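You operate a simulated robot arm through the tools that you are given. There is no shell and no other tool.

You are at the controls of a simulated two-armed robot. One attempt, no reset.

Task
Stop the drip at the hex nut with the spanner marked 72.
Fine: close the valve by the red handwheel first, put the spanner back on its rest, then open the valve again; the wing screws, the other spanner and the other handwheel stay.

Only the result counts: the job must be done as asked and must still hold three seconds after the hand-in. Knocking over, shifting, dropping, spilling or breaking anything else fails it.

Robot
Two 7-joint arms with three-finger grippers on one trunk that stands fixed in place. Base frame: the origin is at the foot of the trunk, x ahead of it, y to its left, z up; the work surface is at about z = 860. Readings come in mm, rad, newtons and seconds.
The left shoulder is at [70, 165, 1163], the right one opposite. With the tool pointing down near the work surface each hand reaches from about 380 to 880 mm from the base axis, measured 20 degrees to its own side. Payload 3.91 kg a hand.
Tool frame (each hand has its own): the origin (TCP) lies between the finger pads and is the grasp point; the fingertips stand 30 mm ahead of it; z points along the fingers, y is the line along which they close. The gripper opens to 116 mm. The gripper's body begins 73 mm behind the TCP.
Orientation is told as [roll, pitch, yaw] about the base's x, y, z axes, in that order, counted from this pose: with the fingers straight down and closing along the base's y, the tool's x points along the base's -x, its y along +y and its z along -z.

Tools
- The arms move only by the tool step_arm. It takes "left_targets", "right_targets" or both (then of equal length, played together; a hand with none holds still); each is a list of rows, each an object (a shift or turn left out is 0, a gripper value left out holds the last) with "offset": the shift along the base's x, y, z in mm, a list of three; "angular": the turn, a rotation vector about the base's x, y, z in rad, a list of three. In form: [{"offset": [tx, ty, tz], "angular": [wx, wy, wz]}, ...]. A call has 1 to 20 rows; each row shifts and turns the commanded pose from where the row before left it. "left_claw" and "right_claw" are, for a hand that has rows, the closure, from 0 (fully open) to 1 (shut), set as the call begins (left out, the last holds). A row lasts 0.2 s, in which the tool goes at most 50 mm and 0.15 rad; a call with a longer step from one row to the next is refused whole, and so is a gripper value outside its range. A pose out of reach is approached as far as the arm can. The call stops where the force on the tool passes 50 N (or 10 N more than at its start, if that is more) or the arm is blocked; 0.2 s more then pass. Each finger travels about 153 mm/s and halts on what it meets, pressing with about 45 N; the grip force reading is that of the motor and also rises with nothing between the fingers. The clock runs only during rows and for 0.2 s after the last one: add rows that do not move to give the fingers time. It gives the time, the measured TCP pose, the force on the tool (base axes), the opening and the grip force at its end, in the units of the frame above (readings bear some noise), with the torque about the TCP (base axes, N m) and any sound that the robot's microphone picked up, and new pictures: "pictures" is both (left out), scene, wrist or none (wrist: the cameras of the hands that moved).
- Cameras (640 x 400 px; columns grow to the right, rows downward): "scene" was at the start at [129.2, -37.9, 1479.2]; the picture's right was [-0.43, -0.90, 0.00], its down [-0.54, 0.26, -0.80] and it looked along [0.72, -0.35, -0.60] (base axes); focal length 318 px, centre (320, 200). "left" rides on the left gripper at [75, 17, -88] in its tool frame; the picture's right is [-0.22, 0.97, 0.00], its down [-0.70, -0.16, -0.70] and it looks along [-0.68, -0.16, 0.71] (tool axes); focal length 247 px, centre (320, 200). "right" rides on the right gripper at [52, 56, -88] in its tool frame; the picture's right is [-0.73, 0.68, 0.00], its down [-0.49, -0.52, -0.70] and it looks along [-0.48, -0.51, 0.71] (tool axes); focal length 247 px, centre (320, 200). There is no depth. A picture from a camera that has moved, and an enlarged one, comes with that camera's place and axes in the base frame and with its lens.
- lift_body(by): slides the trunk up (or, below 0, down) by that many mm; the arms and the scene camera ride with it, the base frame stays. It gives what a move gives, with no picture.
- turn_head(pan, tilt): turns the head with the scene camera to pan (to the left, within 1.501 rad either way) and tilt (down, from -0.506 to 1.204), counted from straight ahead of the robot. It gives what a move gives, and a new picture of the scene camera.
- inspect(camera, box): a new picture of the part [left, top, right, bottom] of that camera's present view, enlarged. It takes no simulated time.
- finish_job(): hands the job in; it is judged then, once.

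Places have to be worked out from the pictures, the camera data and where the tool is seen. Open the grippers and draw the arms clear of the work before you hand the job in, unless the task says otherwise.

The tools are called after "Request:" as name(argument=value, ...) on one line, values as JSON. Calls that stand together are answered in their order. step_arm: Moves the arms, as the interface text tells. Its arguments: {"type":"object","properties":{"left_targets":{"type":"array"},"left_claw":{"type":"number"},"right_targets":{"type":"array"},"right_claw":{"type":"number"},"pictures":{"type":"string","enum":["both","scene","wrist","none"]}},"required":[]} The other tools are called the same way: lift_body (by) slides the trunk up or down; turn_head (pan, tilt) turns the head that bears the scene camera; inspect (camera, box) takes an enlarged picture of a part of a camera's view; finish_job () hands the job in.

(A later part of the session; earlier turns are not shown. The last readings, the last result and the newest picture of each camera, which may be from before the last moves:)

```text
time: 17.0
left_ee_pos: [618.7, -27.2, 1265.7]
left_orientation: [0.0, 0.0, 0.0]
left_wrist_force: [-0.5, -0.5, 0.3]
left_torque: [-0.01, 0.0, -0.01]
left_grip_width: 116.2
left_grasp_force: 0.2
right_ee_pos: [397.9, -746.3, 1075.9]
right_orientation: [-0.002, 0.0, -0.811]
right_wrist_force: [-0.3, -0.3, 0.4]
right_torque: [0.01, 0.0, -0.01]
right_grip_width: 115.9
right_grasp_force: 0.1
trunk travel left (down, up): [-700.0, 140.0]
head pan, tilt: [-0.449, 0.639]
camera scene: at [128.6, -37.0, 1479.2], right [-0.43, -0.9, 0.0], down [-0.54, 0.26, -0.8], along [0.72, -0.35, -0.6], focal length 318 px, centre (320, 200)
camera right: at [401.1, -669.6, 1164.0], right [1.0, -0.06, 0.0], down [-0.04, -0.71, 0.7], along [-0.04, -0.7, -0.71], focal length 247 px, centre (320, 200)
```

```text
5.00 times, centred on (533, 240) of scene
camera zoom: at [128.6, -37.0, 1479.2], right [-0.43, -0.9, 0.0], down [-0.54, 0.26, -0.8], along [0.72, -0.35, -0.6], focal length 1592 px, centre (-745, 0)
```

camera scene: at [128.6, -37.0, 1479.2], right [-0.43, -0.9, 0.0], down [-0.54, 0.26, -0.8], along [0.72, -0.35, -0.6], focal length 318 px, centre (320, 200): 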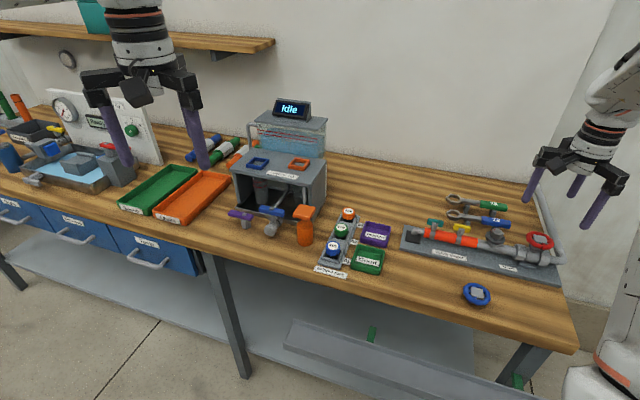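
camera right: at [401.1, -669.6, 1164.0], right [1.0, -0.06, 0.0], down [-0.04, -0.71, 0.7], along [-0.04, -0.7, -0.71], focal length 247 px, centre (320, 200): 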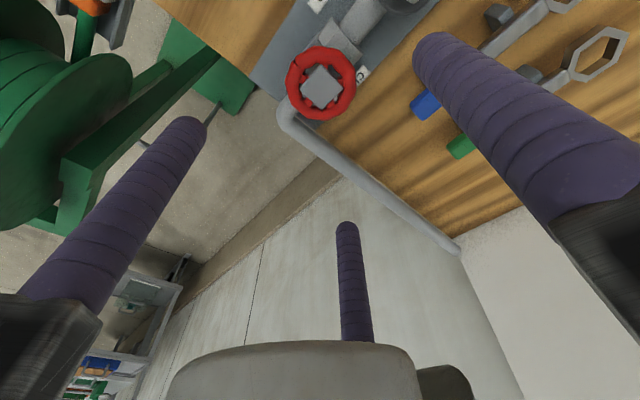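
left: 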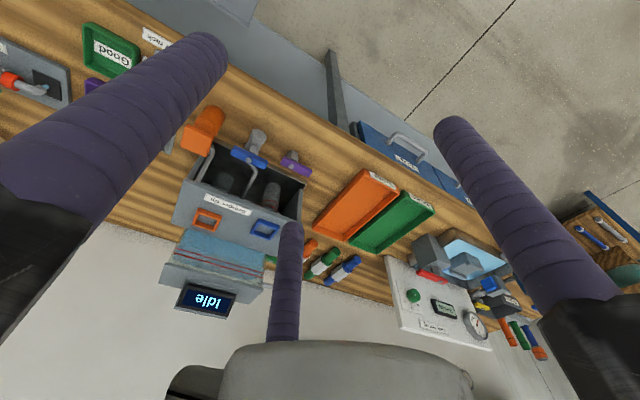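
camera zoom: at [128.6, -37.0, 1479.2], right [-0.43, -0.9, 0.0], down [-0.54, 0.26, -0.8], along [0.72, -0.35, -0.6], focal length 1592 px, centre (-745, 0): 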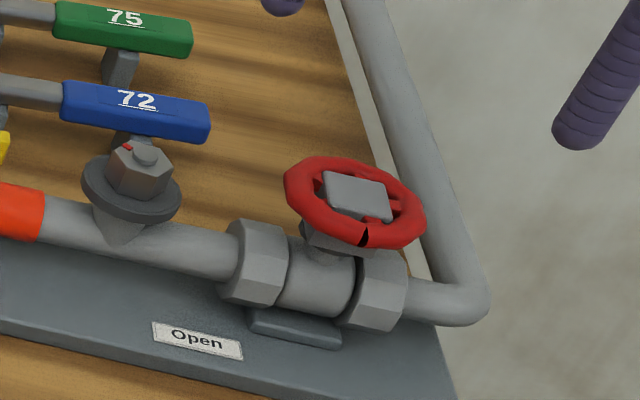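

The valve is closed and the jet is gone. I now turn back to yaw about 0.77, square across the spanner, and move above spanner 72 for precise views of it and the nut.

Request:
step_arm(right_targets=[{"offset": [11.5, -2.2, 0], "angular": [0, 0, 0.145]}, {"offset": [11.5, -2.2, 0], "angular": [0, 0, 0.145]}, {"offset": [11.5, -2.2, 0], "angular": [0, 0, 0.145]}, {"offset": [11.5, -2.2, 0], "angular": [0, 0, 0.145]}, {"offset": [11.5, -2.2, 0], "angular": [0, 0, 0.145]}, {"offset": [11.5, -2.2, 0], "angular": [0, 0, 0.145]}, {"offset": [11.5, -2.2, 0], "angular": [0, 0, 0.145]}, {"offset": [11.5, -2.2, 0], "angular": [0, 0, 0.145]}, {"offset": [11.5, -2.2, 0], "angular": [0, 0, 0.145]}, {"offset": [11.5, -2.2, 0], "angular": [0, 0, 0.145]}, {"offset": [11.5, -2.2, 0], "angular": [0, 0, 0.13]}, {}], pictures="both")

Request:
inspect(camera="right", box=[240, 40, 400, 140])

Request:
inspect(camera="right", box=[400, 60, 560, 160])

```text
time: 19.6
left_ee_pos: [618.8, -28.1, 1266.3]
left_orientation: [-0.002, -0.001, -0.001]
left_wrist_force: [-0.7, 0.0, 0.2]
left_torque: [0.02, -0.05, 0.04]
left_grip_width: 115.8
left_grasp_force: 0.1
right_ee_pos: [523.9, -769.9, 1074.7]
right_orientation: [0.0, 0.0, 0.771]
right_wrist_force: [-0.4, -0.7, 0.8]
right_torque: [0.02, 0.03, 0.03]
right_grip_width: 115.9
right_grasp_force: 0.0
trunk travel left (down, up): [-700.0, 140.0]
head pan, tilt: [-0.449, 0.639]
camera scene: at [128.8, -37.8, 1479.3], right [-0.43, -0.9, 0.0], down [-0.54, 0.26, -0.8], along [0.72, -0.35, -0.6], focal length 318 px, centre (320, 200)
camera right: at [446.3, -767.4, 1163.1], right [0.05, 1.0, 0.0], down [0.71, -0.04, 0.7], along [0.7, -0.04, -0.71], focal length 247 px, centre (320, 200)
```

scene: 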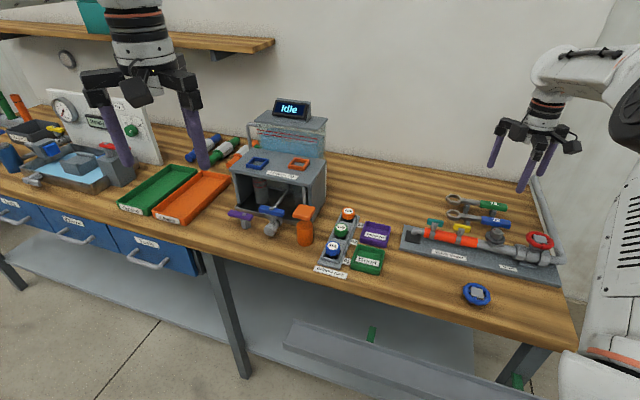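
right: 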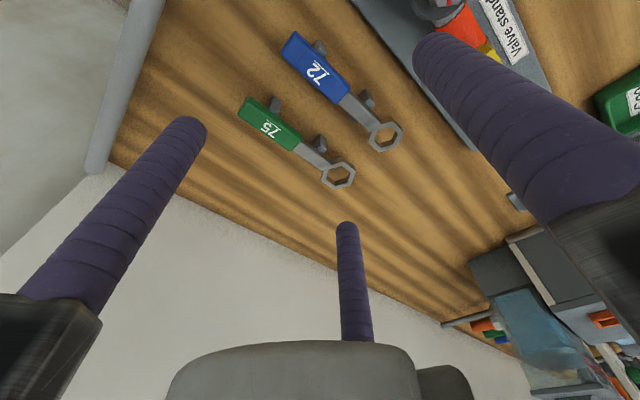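

```text
4.00 times, centred on (320, 90) of right
camera zoom: at [446.3, -767.4, 1163.1], right [0.05, 1.0, 0.0], down [0.71, -0.04, 0.7], along [0.7, -0.04, -0.71], focal length 988 px, centre (320, 640)
```

zoom: 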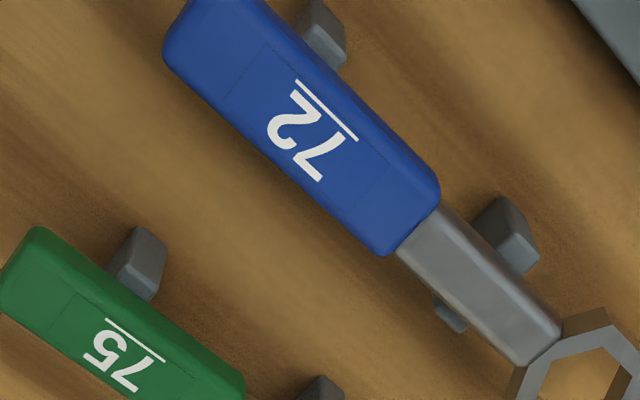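

```text
4.00 times, centred on (480, 110) of right
camera zoom: at [446.3, -767.4, 1163.1], right [0.05, 1.0, 0.0], down [0.71, -0.04, 0.7], along [0.7, -0.04, -0.71], focal length 988 px, centre (-320, 560)
```

zoom: 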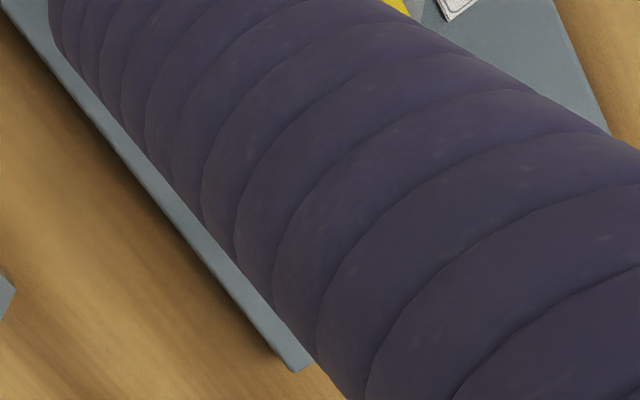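

Spanner 72's handle is centred near (524,-774.6), its top at about z 906, and its axis at about 45.4°. I zoom on the rests to know how deep the fingertips may go.

Request:
inspect(camera="right", box=[270, 20, 350, 70])

Request:
inspect(camera="right", box=[330, 80, 426, 160])

Request:
inspect(camera="scene", box=[440, 190, 520, 240])

```text
8.00 times, centred on (310, 45) of right
camera zoom: at [446.3, -767.4, 1163.1], right [0.05, 1.0, 0.0], down [0.71, -0.04, 0.7], along [0.7, -0.04, -0.71], focal length 1976 px, centre (400, 1440)
```

zoom: 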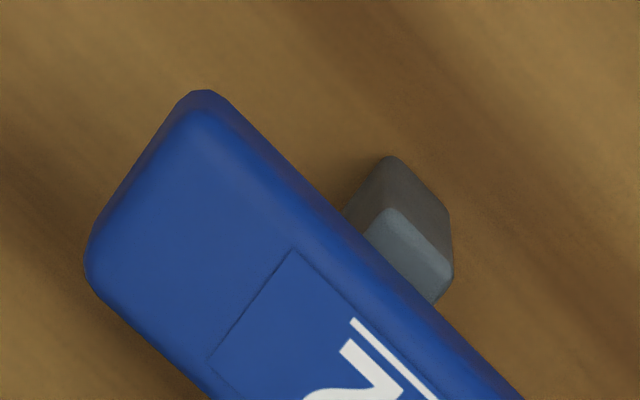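

```text
5.00 times, centred on (378, 120) of right
camera zoom: at [446.3, -767.4, 1163.1], right [0.05, 1.0, 0.0], down [0.71, -0.04, 0.7], along [0.7, -0.04, -0.71], focal length 1235 px, centre (30, 600)
```

zoom: 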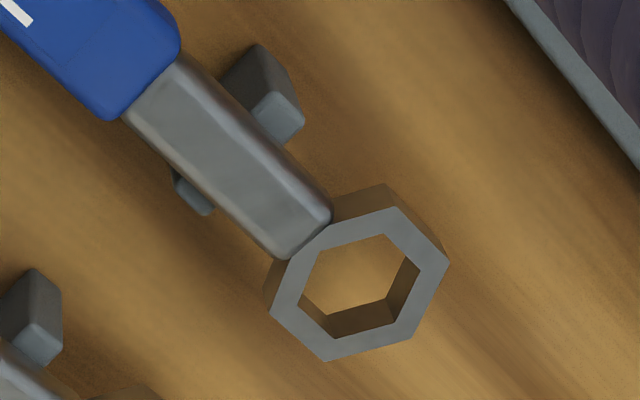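

```text
8.00 times, centred on (480, 215) of scene
camera zoom: at [128.8, -37.8, 1479.3], right [-0.43, -0.9, 0.0], down [-0.54, 0.26, -0.8], along [0.72, -0.35, -0.6], focal length 2547 px, centre (-960, 80)
```

zoom: 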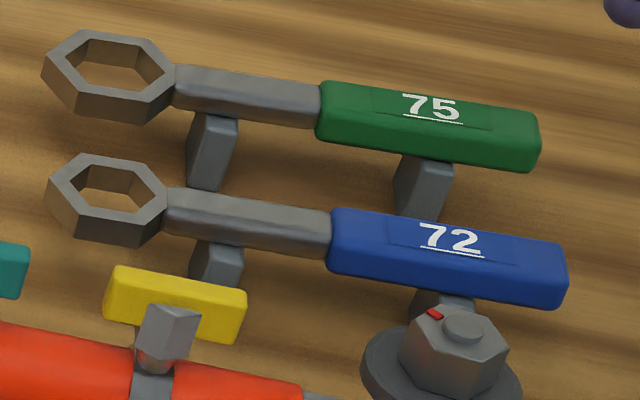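

The rests are blocks about 26 mm deep that stick out a little past the handle, so the fingertips must stay just above their tops. I descend partway over the handle to refine its place and height.

Request:
step_arm(right_targets=[{"offset": [3, -1, -40], "angular": [0, 0, 0.02]}, {"offset": [3, -1, -40]}, {"offset": [0, 0, -30]}, {}], pictures="both")

Request:
inspect(camera="right", box=[240, 80, 400, 180])

Request:
inspect(camera="scene", box=[440, 160, 560, 250])

```text
time: 20.6
left_ee_pos: [619.3, -28.3, 1268.0]
left_orientation: [0.0, 0.0, -0.001]
left_wrist_force: [0.0, 0.9, 0.1]
left_torque: [0.03, 0.02, 0.0]
left_grip_width: 116.1
left_grasp_force: 0.0
right_ee_pos: [529.9, -772.8, 964.3]
right_orientation: [0.001, 0.0, 0.791]
right_wrist_force: [0.3, -0.4, 0.9]
right_torque: [0.0, -0.02, -0.02]
right_grip_width: 115.7
right_grasp_force: 0.0
trunk travel left (down, up): [-700.0, 140.0]
head pan, tilt: [-0.449, 0.639]
camera scene: at [129.1, -37.8, 1479.2], right [-0.43, -0.9, 0.0], down [-0.54, 0.26, -0.8], along [0.72, -0.35, -0.6], focal length 318 px, centre (320, 200)
camera right: at [453.0, -770.6, 1052.8], right [0.03, 1.0, 0.0], down [0.71, -0.02, 0.7], along [0.7, -0.02, -0.71], focal length 247 px, centre (320, 200)
```

scene: 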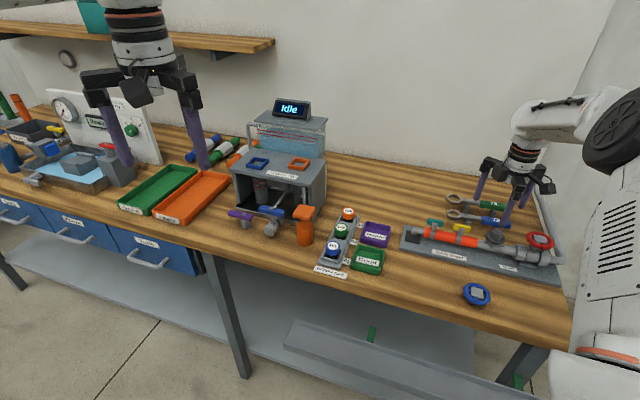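
right: 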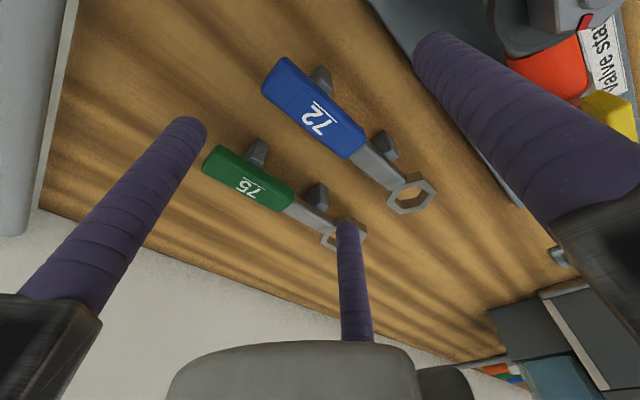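

```text
4.00 times, centred on (320, 130) of right
camera zoom: at [453.0, -770.6, 1052.8], right [0.03, 1.0, 0.0], down [0.71, -0.02, 0.7], along [0.7, -0.02, -0.71], focal length 988 px, centre (320, 480)
```

zoom: 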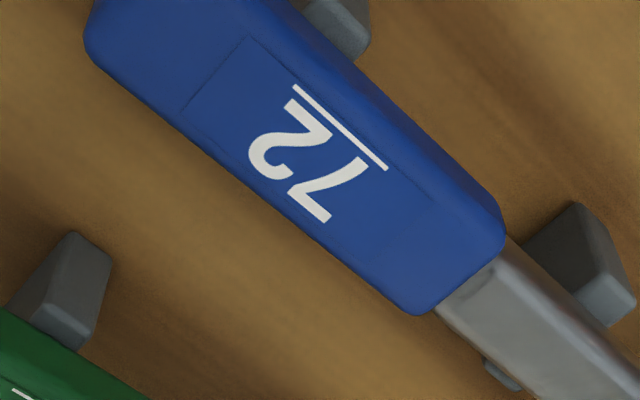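

```text
4.44 times, centred on (500, 205) of scene
camera zoom: at [129.1, -37.8, 1479.2], right [-0.43, -0.9, 0.0], down [-0.54, 0.26, -0.8], along [0.72, -0.35, -0.6], focal length 1415 px, centre (-480, 178)
```

zoom: 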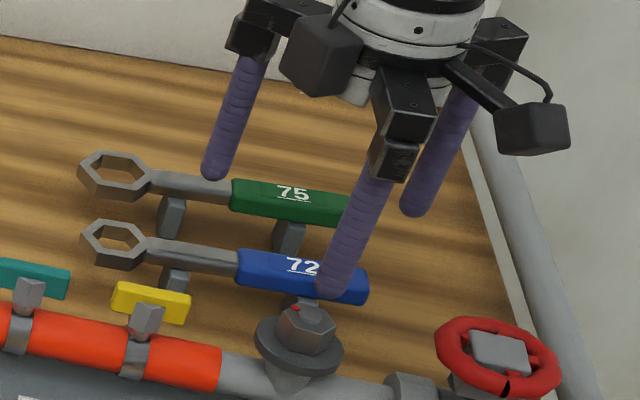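

The handle's top centre works out to about (526.8,-773.9,905.5). I make a small correction and lower until the tips are at about z 893, just above the rest blocks.

Request:
step_arm(right_targets=[{"offset": [3.8, 1.2, 0], "angular": [0, 0, 0.008]}, {"offset": [0, 0, -20]}, {"offset": [0, 0, -20]}, {}], pictures="wrist")

Request:
inspect(camera="scene", box=[450, 170, 546, 242])

```text
time: 21.6
left_ee_pos: [618.7, -27.8, 1266.8]
left_orientation: [-0.001, -0.001, 0.001]
left_wrist_force: [0.5, -0.5, 0.4]
left_torque: [0.01, 0.02, 0.02]
left_grip_width: 115.9
left_grasp_force: 0.0
right_ee_pos: [533.3, -771.2, 924.5]
right_orientation: [-0.001, 0.0, 0.797]
right_wrist_force: [0.8, -0.6, -0.2]
right_torque: [0.02, 0.0, -0.01]
right_grip_width: 115.7
right_grasp_force: 0.1
trunk travel left (down, up): [-700.0, 140.0]
head pan, tilt: [-0.449, 0.639]
camera right: at [456.5, -769.5, 1013.3], right [0.02, 1.0, 0.0], down [0.71, -0.02, 0.7], along [0.7, -0.02, -0.71], focal length 247 px, centre (320, 200)
```

right: 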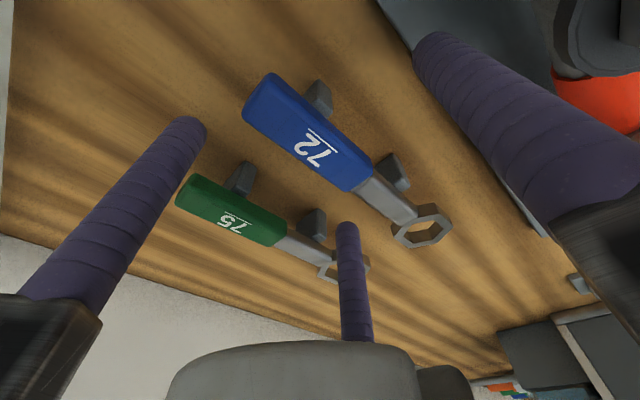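

```text
5.56 times, centred on (498, 206) of scene
camera zoom: at [128.9, -37.5, 1479.3], right [-0.43, -0.9, 0.0], down [-0.54, 0.26, -0.8], along [0.72, -0.35, -0.6], focal length 1769 px, centre (-669, 167)
```

zoom: 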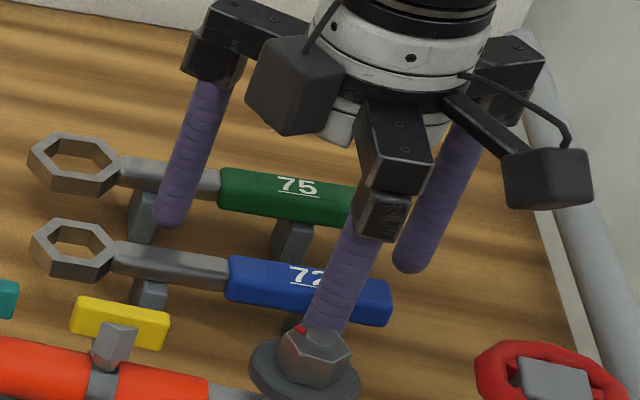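

Clear all round. I close progressively, first to about 64 mm opening, watching the fingers against the handle.

Request:
step_arm(right_targets=[{}, {}], right_claw=0.5, pictures="wrist")

Request:
inspect(camera="scene", box=[450, 170, 546, 242])

```text
time: 22.2
left_ee_pos: [620.1, -28.2, 1265.5]
left_orientation: [-0.001, -0.001, 0.0]
left_wrist_force: [-0.4, -0.5, 0.6]
left_torque: [0.02, 0.01, 0.0]
left_grip_width: 115.7
left_grasp_force: 0.1
right_ee_pos: [534.1, -771.1, 924.3]
right_orientation: [0.002, 0.001, 0.798]
right_wrist_force: [0.5, -0.4, -0.9]
right_torque: [-0.03, 0.02, 0.0]
right_grip_width: 58.0
right_grasp_force: 0.0
trunk travel left (down, up): [-700.0, 140.0]
head pan, tilt: [-0.449, 0.639]
camera right: at [456.5, -769.7, 1013.1], right [0.02, 1.0, 0.0], down [0.71, -0.02, 0.7], along [0.7, -0.02, -0.71], focal length 247 px, centre (320, 200)
```

right: 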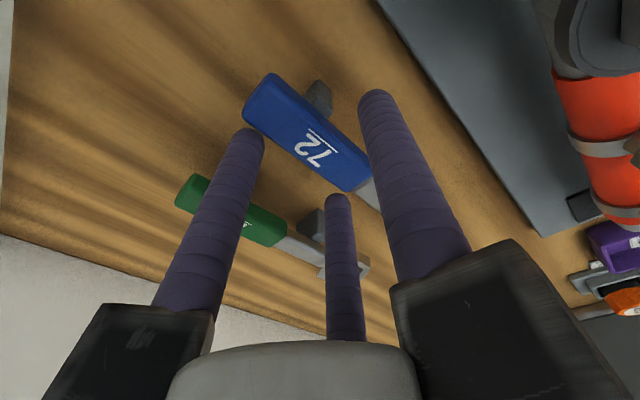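

```text
5.56 times, centred on (498, 206) of scene
camera zoom: at [129.1, -37.8, 1479.2], right [-0.43, -0.9, 0.0], down [-0.54, 0.26, -0.8], along [0.72, -0.35, -0.6], focal length 1769 px, centre (-669, 167)
```

zoom: 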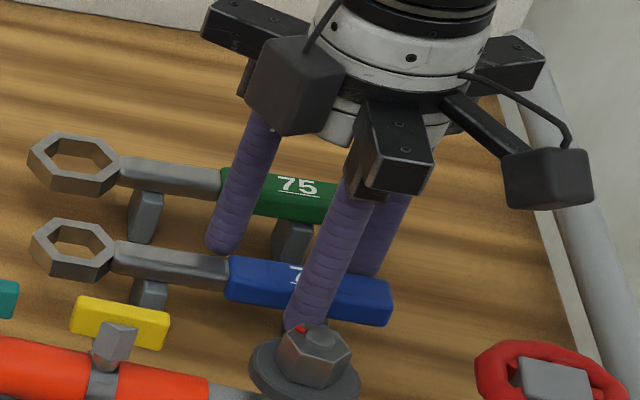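

At 58 mm opening nothing touches yet. I close further in a small step to learn which fingers meet the handle.

Request:
step_arm(right_targets=[{}, {}], right_claw=0.65, pictures="wrist")

Request:
inspect(camera="right", box=[220, 60, 420, 220])

Request:
inspect(camera="scene", box=[450, 170, 546, 242])

```text
time: 22.8
left_ee_pos: [619.1, -27.6, 1265.7]
left_orientation: [0.0, -0.001, -0.001]
left_wrist_force: [-0.1, 0.2, -0.1]
left_torque: [0.03, -0.02, -0.02]
left_grip_width: 116.2
left_grasp_force: 0.1
right_ee_pos: [534.2, -772.8, 925.7]
right_orientation: [0.001, 0.0, 0.798]
right_wrist_force: [0.1, -0.6, -0.6]
right_torque: [-0.03, 0.03, -0.01]
right_grip_width: 40.4
right_grasp_force: 0.2
trunk travel left (down, up): [-700.0, 140.0]
head pan, tilt: [-0.449, 0.639]
camera right: at [456.6, -769.8, 1013.0], right [0.02, 1.0, 0.0], down [0.71, -0.02, 0.7], along [0.7, -0.02, -0.71], focal length 247 px, centre (320, 200)
```

right: 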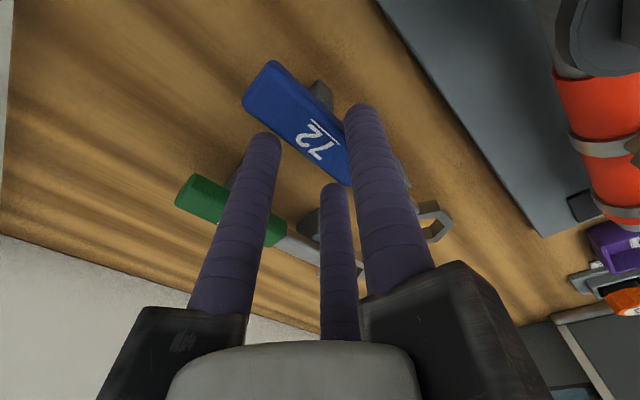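

```text
2.50 times, centred on (320, 140) of right
camera zoom: at [456.6, -769.8, 1013.0], right [0.02, 1.0, 0.0], down [0.71, -0.02, 0.7], along [0.7, -0.02, -0.71], focal length 617 px, centre (320, 350)
```

zoom: 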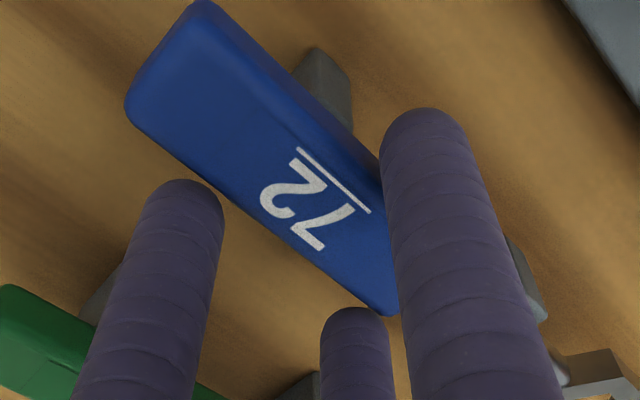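

```text
5.56 times, centred on (498, 206) of scene
camera zoom: at [129.2, -37.9, 1479.2], right [-0.43, -0.9, 0.0], down [-0.54, 0.26, -0.8], along [0.72, -0.35, -0.6], focal length 1769 px, centre (-669, 167)
```

zoom: 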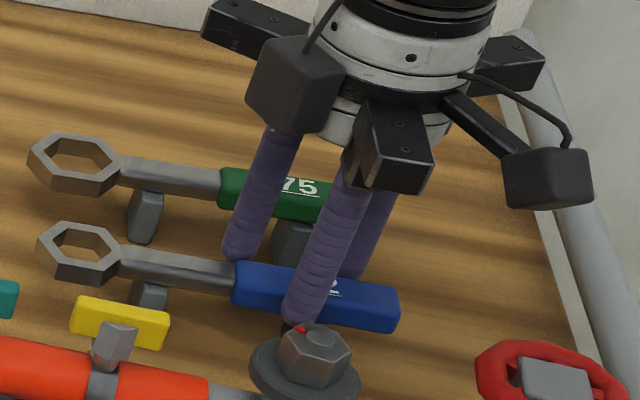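

The far pair of fingers has nudged the handle slightly, which confirms real three-jaw contact. I close fully so the handle seats against the near finger.

Request:
step_arm(right_targets=[{}, {}, {}, {}], right_claw=1.0, pictures="wrist")

Request:
inspect(camera="right", box=[220, 60, 420, 220])

Request:
inspect(camera="scene", box=[450, 170, 546, 242])

```text
time: 23.8
left_ee_pos: [619.4, -27.8, 1266.4]
left_orientation: [0.0, 0.0, -0.001]
left_wrist_force: [-0.5, -0.2, 0.1]
left_torque: [-0.01, 0.0, 0.04]
left_grip_width: 116.2
left_grasp_force: 0.0
right_ee_pos: [532.7, -771.0, 924.6]
right_orientation: [-0.001, 0.001, 0.797]
right_wrist_force: [-0.2, 0.0, 0.0]
right_torque: [0.07, 0.0, 0.03]
right_grip_width: 36.0
right_grasp_force: 45.2
trunk travel left (down, up): [-700.0, 140.0]
head pan, tilt: [-0.449, 0.639]
camera right: at [456.6, -769.8, 1013.0], right [0.02, 1.0, 0.0], down [0.71, -0.02, 0.7], along [0.7, -0.02, -0.71], focal length 247 px, centre (320, 200)
```

right: 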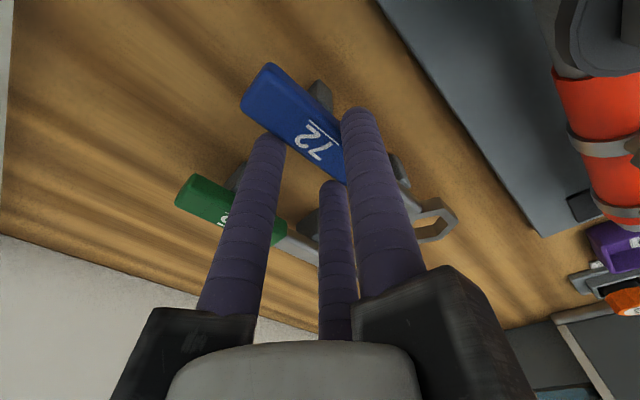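

```text
2.50 times, centred on (320, 140) of right
camera zoom: at [456.6, -769.8, 1013.0], right [0.02, 1.0, 0.0], down [0.71, -0.02, 0.7], along [0.7, -0.02, -0.71], focal length 617 px, centre (320, 350)
```

zoom: 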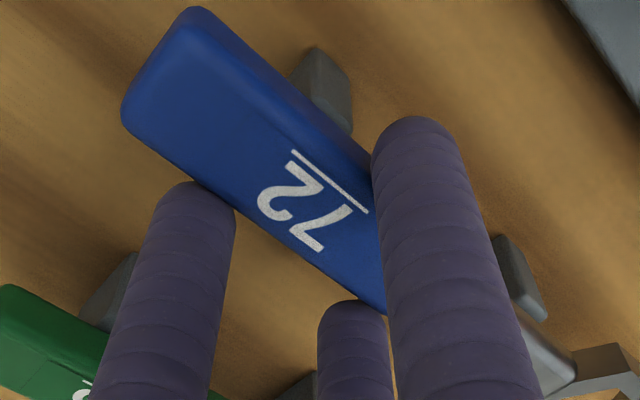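

```text
5.56 times, centred on (498, 206) of scene
camera zoom: at [129.2, -37.9, 1479.2], right [-0.43, -0.9, 0.0], down [-0.54, 0.26, -0.8], along [0.72, -0.35, -0.6], focal length 1769 px, centre (-669, 167)
```

zoom: 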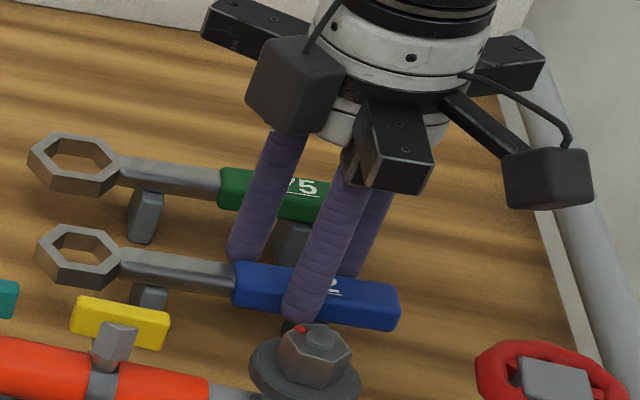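

The handle is held at 36 mm opening and 45 N. I lift it slowly straight up and check it stays level.

Request:
step_arm(right_targets=[{"offset": [0, 0, 5]}, {"offset": [0, 0, 10]}, {"offset": [0, 0, 15]}, {"offset": [0, 0, 20]}, {"offset": [0, 0, 20]}, {"offset": [0, 0, 20]}, {}], pictures="both")

Request:
inspect(camera="right", box=[220, 60, 480, 260])

Request:
inspect(camera="scene", box=[440, 150, 560, 240])

```text
time: 25.4
left_ee_pos: [618.8, -27.8, 1267.1]
left_orientation: [-0.001, 0.0, 0.001]
left_wrist_force: [0.1, -0.6, -0.3]
left_torque: [-0.04, 0.03, -0.01]
left_grip_width: 116.0
left_grasp_force: 0.0
right_ee_pos: [534.2, -773.3, 1015.4]
right_orientation: [0.001, 0.0, 0.797]
right_wrist_force: [0.4, -0.1, -0.7]
right_torque: [0.02, 0.04, -0.01]
right_grip_width: 36.0
right_grasp_force: 45.2
trunk travel left (down, up): [-700.0, 140.0]
head pan, tilt: [-0.449, 0.639]
camera scene: at [129.5, -38.4, 1479.1], right [-0.43, -0.9, 0.0], down [-0.54, 0.26, -0.8], along [0.72, -0.35, -0.6], focal length 318 px, centre (320, 200)
camera right: at [456.1, -771.0, 1102.7], right [0.02, 1.0, 0.0], down [0.71, -0.02, 0.7], along [0.7, -0.02, -0.71], focal length 247 px, centre (320, 200)
```

scene: 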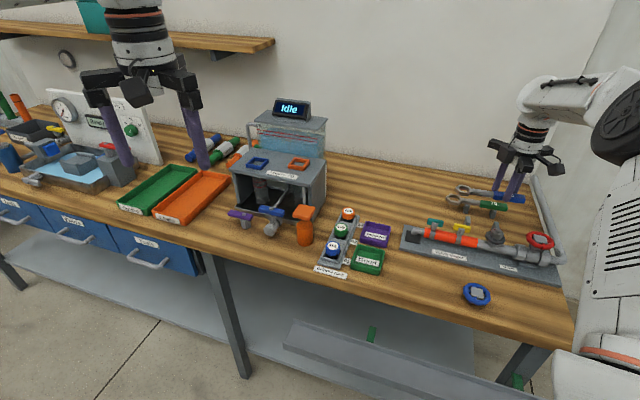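
right: 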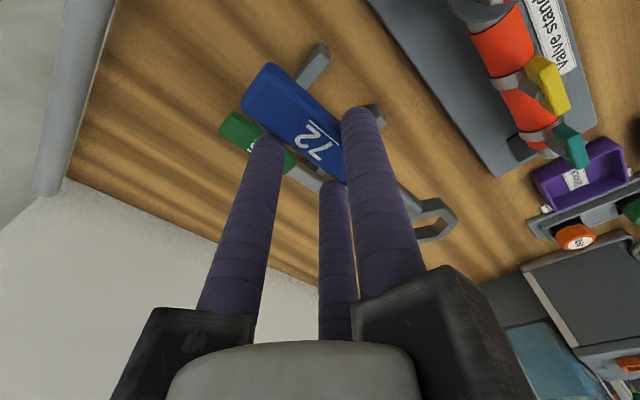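

```text
2.00 times, centred on (350, 160) of right
camera zoom: at [456.1, -771.0, 1102.7], right [0.02, 1.0, 0.0], down [0.71, -0.02, 0.7], along [0.7, -0.02, -0.71], focal length 494 px, centre (260, 280)
```

zoom: 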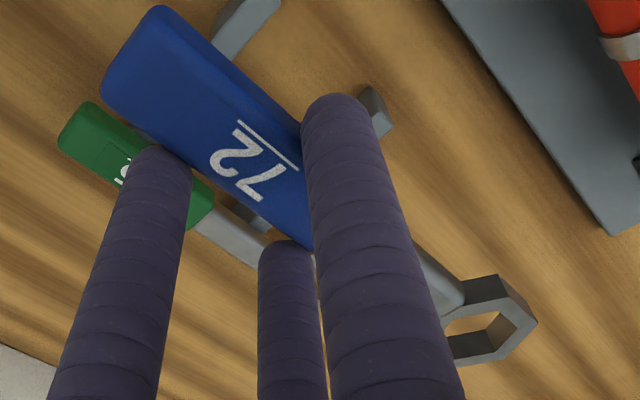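

```text
4.44 times, centred on (500, 195) of scene
camera zoom: at [129.5, -38.4, 1479.1], right [-0.43, -0.9, 0.0], down [-0.54, 0.26, -0.8], along [0.72, -0.35, -0.6], focal length 1415 px, centre (-480, 222)
```

zoom: 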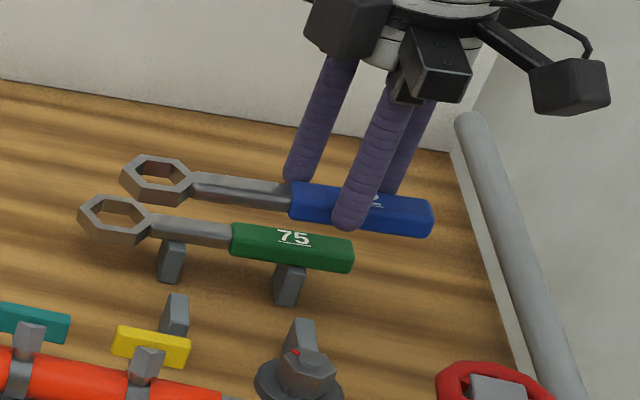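

The spanner hangs level in the grip, its ring about 101 mm from the TCP. Next I take precise views of the nut to get its position and hex angle.

Request:
inspect(camera="scene", box=[480, 224, 512, 252])

Request:
inspect(camera="scene", box=[400, 200, 570, 290])

```text
14.29 times, centred on (496, 238) of scene
camera zoom: at [129.5, -38.4, 1479.1], right [-0.43, -0.9, 0.0], down [-0.54, 0.26, -0.8], along [0.72, -0.35, -0.6], focal length 4548 px, centre (-2194, -343)
```

zoom: 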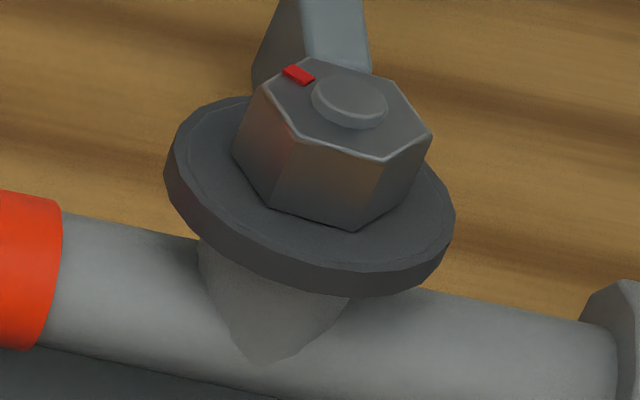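

```text
3.76 times, centred on (485, 245) of scene
camera zoom: at [129.5, -38.4, 1479.1], right [-0.43, -0.9, 0.0], down [-0.54, 0.26, -0.8], along [0.72, -0.35, -0.6], focal length 1199 px, centre (-301, 31)
```

zoom: 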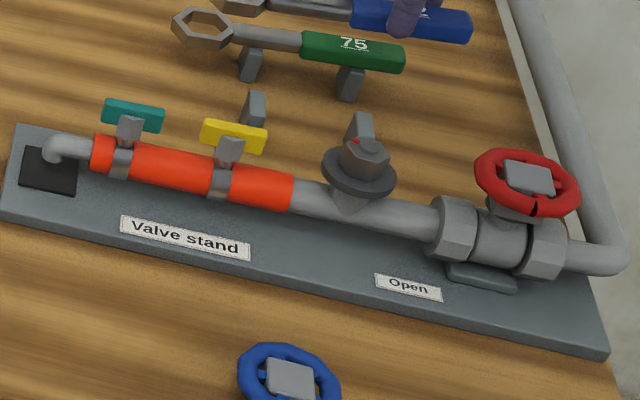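

The nut's top centre triangulates well to (462.6,-682.6,951.7), with hex corners at about 38.7° modulo 60°. I bring the spanner over it with the handle pointing toward 158.7°, clear of the wheel, which means turning the hand by -1.206 rad.

Request:
step_arm(right_targets=[{"offset": [-18.6, 13.4, 1.7], "angular": [0, 0, -0.134]}, {"offset": [-18.6, 13.4, 1.7], "angular": [0, 0, -0.134]}, {"offset": [-18.6, 13.4, 1.7], "angular": [0, 0, -0.134]}, {"offset": [-18.6, 13.4, 1.7], "angular": [0, 0, -0.134]}, {"offset": [-18.6, 13.4, 1.7], "angular": [0, 0, -0.134]}, {"offset": [-18.6, 13.4, 1.7], "angular": [0, 0, -0.134]}, {"offset": [-18.6, 13.4, 1.7], "angular": [0, 0, -0.134]}, {"offset": [-18.6, 13.4, 1.7], "angular": [0, 0, -0.134]}, {"offset": [-18.6, 13.4, 1.7], "angular": [0, 0, -0.134]}, {}], pictures="both")

Request:
inspect(camera="right", box=[320, 120, 520, 280])

Request:
inspect(camera="scene", box=[460, 200, 540, 260])

```text
time: 27.6
left_ee_pos: [620.3, -27.5, 1266.6]
left_orientation: [0.0, -0.001, 0.001]
left_wrist_force: [-0.5, 0.5, -1.0]
left_torque: [0.01, 0.01, -0.01]
left_grip_width: 115.8
left_grasp_force: 0.0
right_ee_pos: [366.5, -650.8, 1030.2]
right_orientation: [0.0, 0.003, -0.412]
right_wrist_force: [0.2, 0.3, -2.0]
right_torque: [0.01, -0.01, 0.02]
right_grip_width: 36.0
right_grasp_force: 45.3
trunk travel left (down, up): [-700.0, 140.0]
head pan, tilt: [-0.449, 0.639]
camera scene: at [129.7, -38.7, 1479.1], right [-0.43, -0.9, 0.0], down [-0.54, 0.26, -0.8], along [0.72, -0.35, -0.6], focal length 318 px, centre (320, 200)
camera right: at [340.4, -579.6, 1118.4], right [0.94, 0.33, 0.0], down [0.24, -0.67, 0.7], along [0.23, -0.66, -0.71], focal length 247 px, centre (320, 200)
```

scene: 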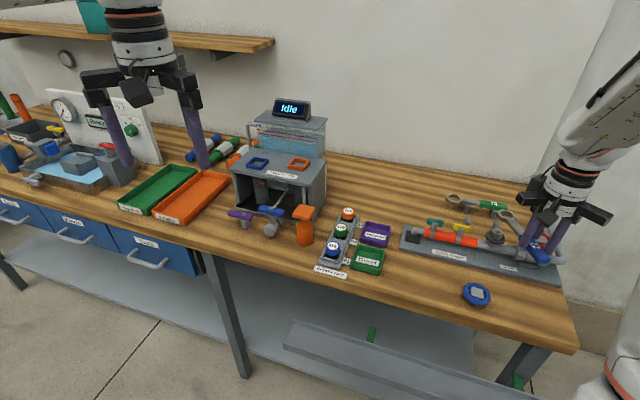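
right: 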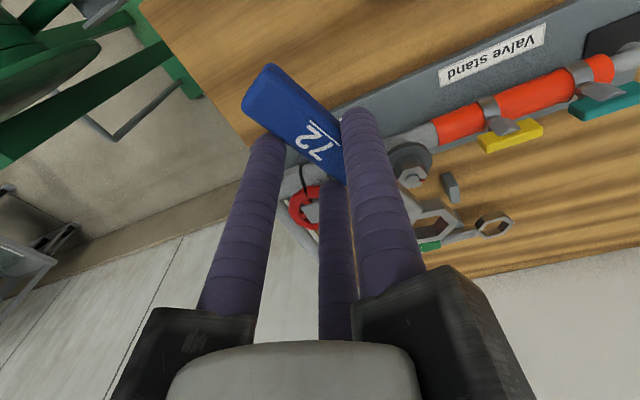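

```text
2.50 times, centred on (420, 200) of right
camera zoom: at [340.4, -579.6, 1118.4], right [0.94, 0.33, 0.0], down [0.24, -0.67, 0.7], along [0.23, -0.66, -0.71], focal length 617 px, centre (70, 200)
```

zoom: 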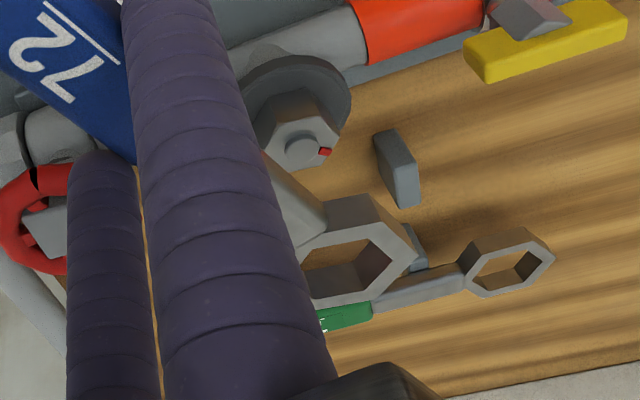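

```text
6.67 times, centred on (500, 230) of scene
camera zoom: at [129.7, -38.7, 1479.1], right [-0.43, -0.9, 0.0], down [-0.54, 0.26, -0.8], along [0.72, -0.35, -0.6], focal length 2123 px, centre (-880, 0)
```

zoom: 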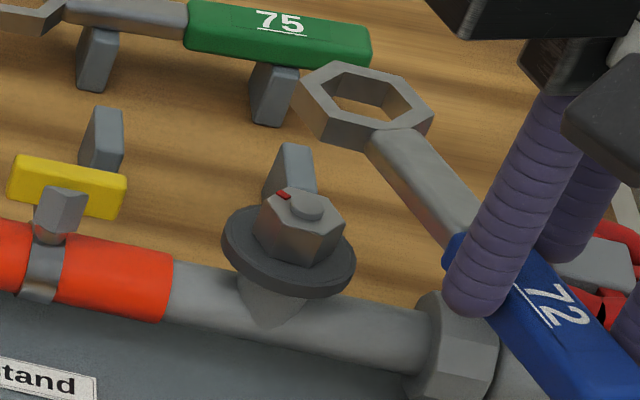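

The ring is roughly over the nut. I take tighter zooms from both cameras to measure the remaining offset and angle.

Request:
inspect(camera="scene", box=[480, 205, 544, 245])

Request:
inspect(camera="right", box=[384, 150, 496, 220])

Request:
inspect(camera="right", box=[376, 190, 488, 260])

```text
10.00 times, centred on (512, 225) of scene
camera zoom: at [129.7, -38.7, 1479.1], right [-0.43, -0.9, 0.0], down [-0.54, 0.26, -0.8], along [0.72, -0.35, -0.6], focal length 3184 px, centre (-1600, -50)
```

zoom: 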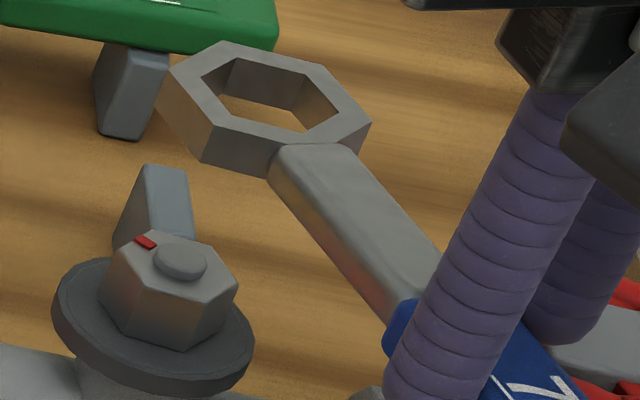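

```text
5.71 times, centred on (440, 185) of right
camera zoom: at [340.4, -579.6, 1118.4], right [0.94, 0.33, 0.0], down [0.24, -0.67, 0.7], along [0.23, -0.66, -0.71], focal length 1411 px, centre (-366, 286)
```

zoom: 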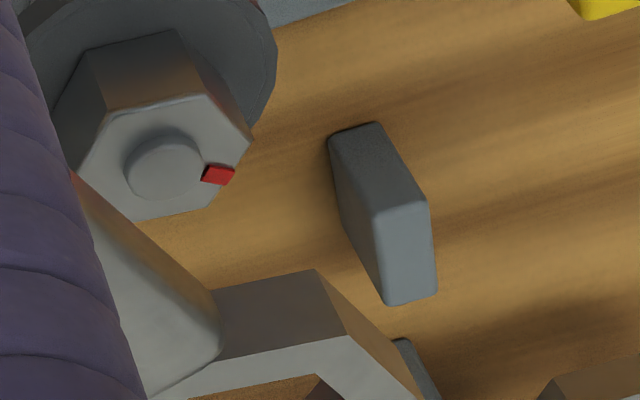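

```text
5.71 times, centred on (432, 225) of right
camera zoom: at [340.4, -579.6, 1118.4], right [0.94, 0.33, 0.0], down [0.24, -0.67, 0.7], along [0.23, -0.66, -0.71], focal length 1411 px, centre (-320, 57)
```

zoom: 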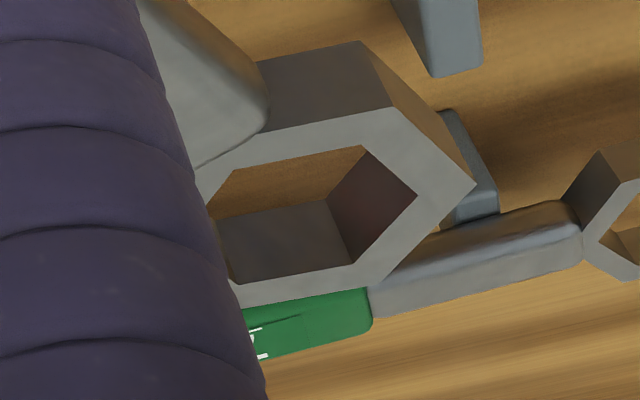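

Both cameras agree: the ring centre is at (461.3,-685.5, top 1006.4) and the nut at (463.2,-682.8), with the ring about 3° too far counter-clockwise. I correct that and lower to just above the nut.

Request:
step_arm(right_targets=[{"offset": [3.6, 7.4, 0], "angular": [0, 0, -0.05]}, {"offset": [0, 0, -15]}, {"offset": [0, 0, -17]}, {}], pictures="both")

Request:
inspect(camera="scene", box=[472, 215, 536, 255])

Request:
inspect(camera="right", box=[376, 170, 488, 240])

```text
time: 28.6
left_ee_pos: [619.0, -28.1, 1266.9]
left_orientation: [0.001, 0.001, -0.002]
left_wrist_force: [-0.2, 0.5, 0.5]
left_torque: [-0.01, -0.03, 0.03]
left_grip_width: 115.7
left_grasp_force: 0.1
right_ee_pos: [370.4, -642.3, 998.2]
right_orientation: [0.0, 0.002, -0.459]
right_wrist_force: [-0.1, 0.3, -1.7]
right_torque: [-0.02, 0.0, 0.0]
right_grip_width: 35.8
right_grasp_force: 45.1
trunk travel left (down, up): [-700.0, 140.0]
head pan, tilt: [-0.449, 0.639]
camera scene: at [129.1, -37.3, 1479.2], right [-0.43, -0.9, 0.0], down [-0.54, 0.26, -0.8], along [0.72, -0.35, -0.6], focal length 318 px, centre (320, 200)
camera right: at [347.3, -570.0, 1086.8], right [0.96, 0.29, 0.0], down [0.2, -0.68, 0.7], along [0.2, -0.67, -0.71], focal length 247 px, centre (320, 200)
```

scene: 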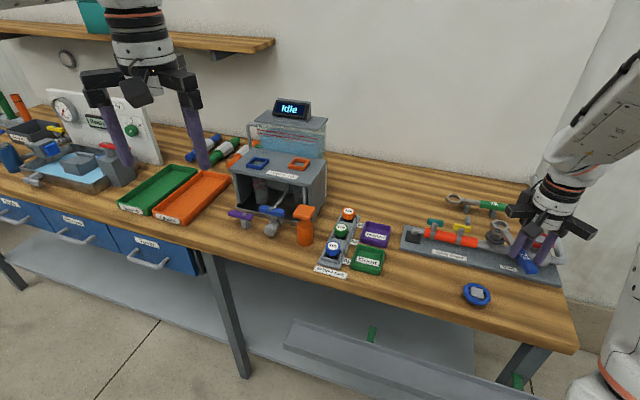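
right: 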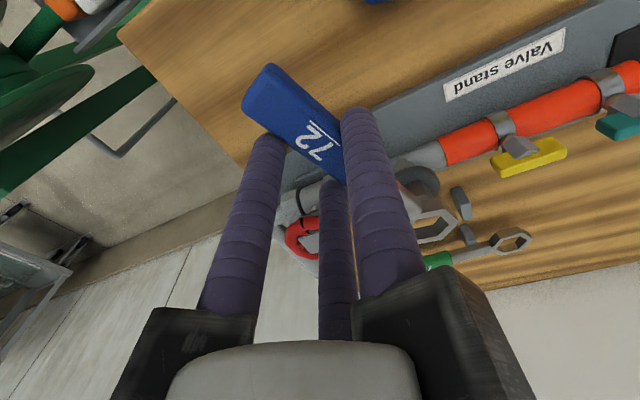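

```text
10.00 times, centred on (504, 235) of scene
camera zoom: at [129.1, -37.3, 1479.2], right [-0.43, -0.9, 0.0], down [-0.54, 0.26, -0.8], along [0.72, -0.35, -0.6], focal length 3184 px, centre (-1520, -150)
```

zoom: 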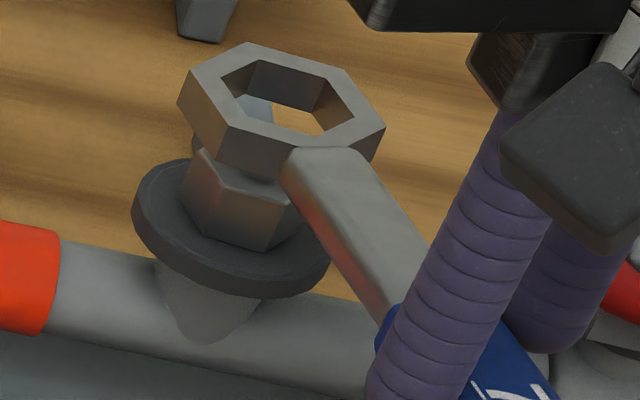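

```text
5.71 times, centred on (432, 205) of right
camera zoom: at [347.3, -570.0, 1086.8], right [0.96, 0.29, 0.0], down [0.2, -0.68, 0.7], along [0.2, -0.67, -0.71], focal length 1411 px, centre (-320, 171)
```

zoom: 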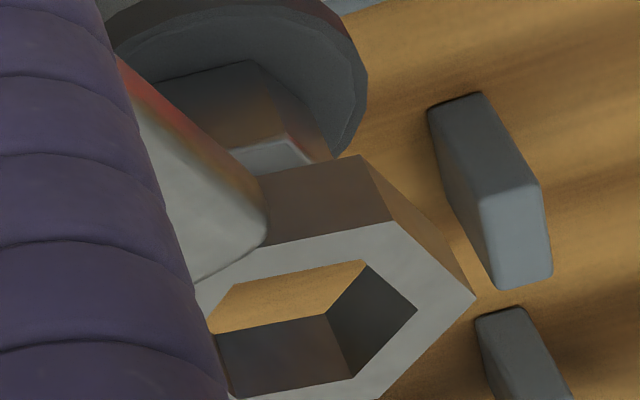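

The ring lines up with the nut within about 1 mm and 1°. I lower gently onto it and watch the vertical force.

Request:
step_arm(right_targets=[{"offset": [0, -0.6, -4]}, {"offset": [0, 0, -4]}, {"offset": [0, 0, -3]}, {"offset": [0, 0, -3]}, {}], pictures="none")

Request:
inspect(camera="scene", box=[472, 215, 536, 255])

Request:
inspect(camera="right", box=[376, 170, 488, 240])

```text
time: 29.8
left_ee_pos: [619.2, -28.4, 1266.3]
left_orientation: [0.001, -0.001, 0.0]
left_wrist_force: [0.7, 0.7, 0.5]
left_torque: [-0.02, -0.01, -0.01]
left_grip_width: 115.6
left_grasp_force: 0.0
right_ee_pos: [369.8, -644.6, 983.9]
right_orientation: [-0.002, 0.002, -0.46]
right_wrist_force: [0.6, 0.4, -0.8]
right_torque: [0.03, 0.02, 0.0]
right_grip_width: 35.9
right_grasp_force: 44.9
trunk travel left (down, up): [-700.0, 140.0]
head pan, tilt: [-0.449, 0.639]
```

```text
10.00 times, centred on (504, 235) of scene
camera zoom: at [129.2, -37.9, 1479.2], right [-0.43, -0.9, 0.0], down [-0.54, 0.26, -0.8], along [0.72, -0.35, -0.6], focal length 3184 px, centre (-1520, -150)
```

zoom: 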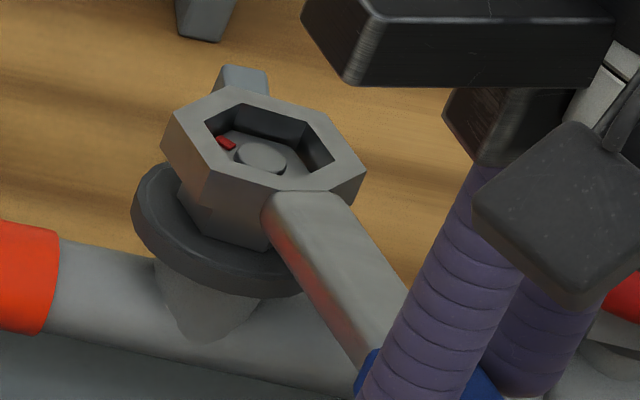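

```text
5.71 times, centred on (432, 205) of right
camera zoom: at [347.4, -571.1, 1072.3], right [0.96, 0.29, 0.0], down [0.21, -0.68, 0.7], along [0.2, -0.67, -0.71], focal length 1411 px, centre (-320, 171)
```

zoom: 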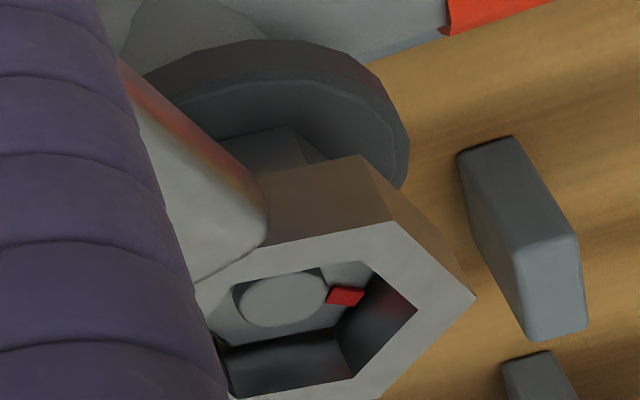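

The ring has slipped round the nut without force. I lower the rest of the way.

Request:
step_arm(right_targets=[{"offset": [0, 0, -3]}, {"offset": [0, 0, -3]}, {"offset": [0, 0, -2]}, {"offset": [0, 0, -2]}, {}], pictures="none")

Request:
inspect(camera="scene", box=[472, 215, 536, 255])

Request:
inspect(camera="right", box=[376, 170, 488, 240])

```text
time: 31.0
left_ee_pos: [619.4, -28.1, 1266.3]
left_orientation: [0.002, -0.001, 0.0]
left_wrist_force: [0.0, -0.1, 0.6]
left_torque: [-0.02, 0.02, 0.01]
left_grip_width: 115.8
left_grasp_force: 0.1
right_ee_pos: [371.3, -643.2, 975.3]
right_orientation: [-0.001, 0.0, -0.459]
right_wrist_force: [0.1, 0.3, -1.7]
right_torque: [0.01, 0.0, -0.05]
right_grip_width: 35.9
right_grasp_force: 44.9
trunk travel left (down, up): [-700.0, 140.0]
head pan, tilt: [-0.449, 0.639]
```

```text
10.00 times, centred on (504, 235) of scene
camera zoom: at [129.2, -38.0, 1479.2], right [-0.43, -0.9, 0.0], down [-0.54, 0.26, -0.8], along [0.72, -0.35, -0.6], focal length 3184 px, centre (-1520, -150)
```

zoom: 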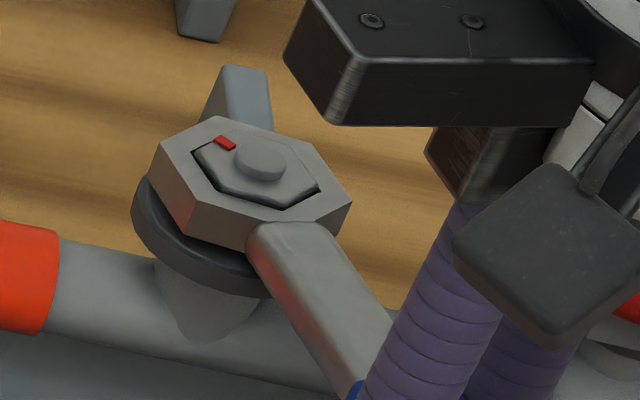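

```text
5.71 times, centred on (432, 205) of right
camera zoom: at [347.2, -570.8, 1062.4], right [0.96, 0.29, 0.0], down [0.21, -0.68, 0.7], along [0.2, -0.67, -0.71], focal length 1411 px, centre (-320, 171)
```

zoom: 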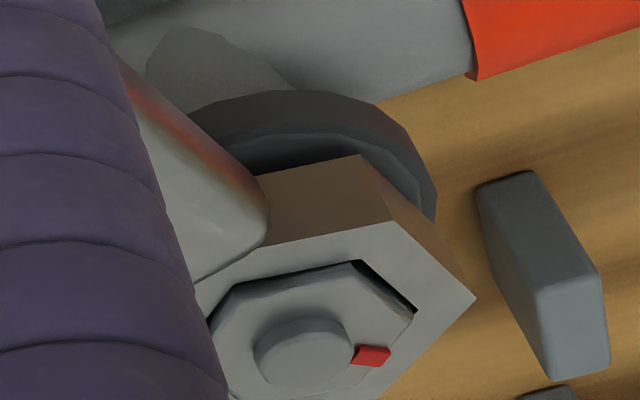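

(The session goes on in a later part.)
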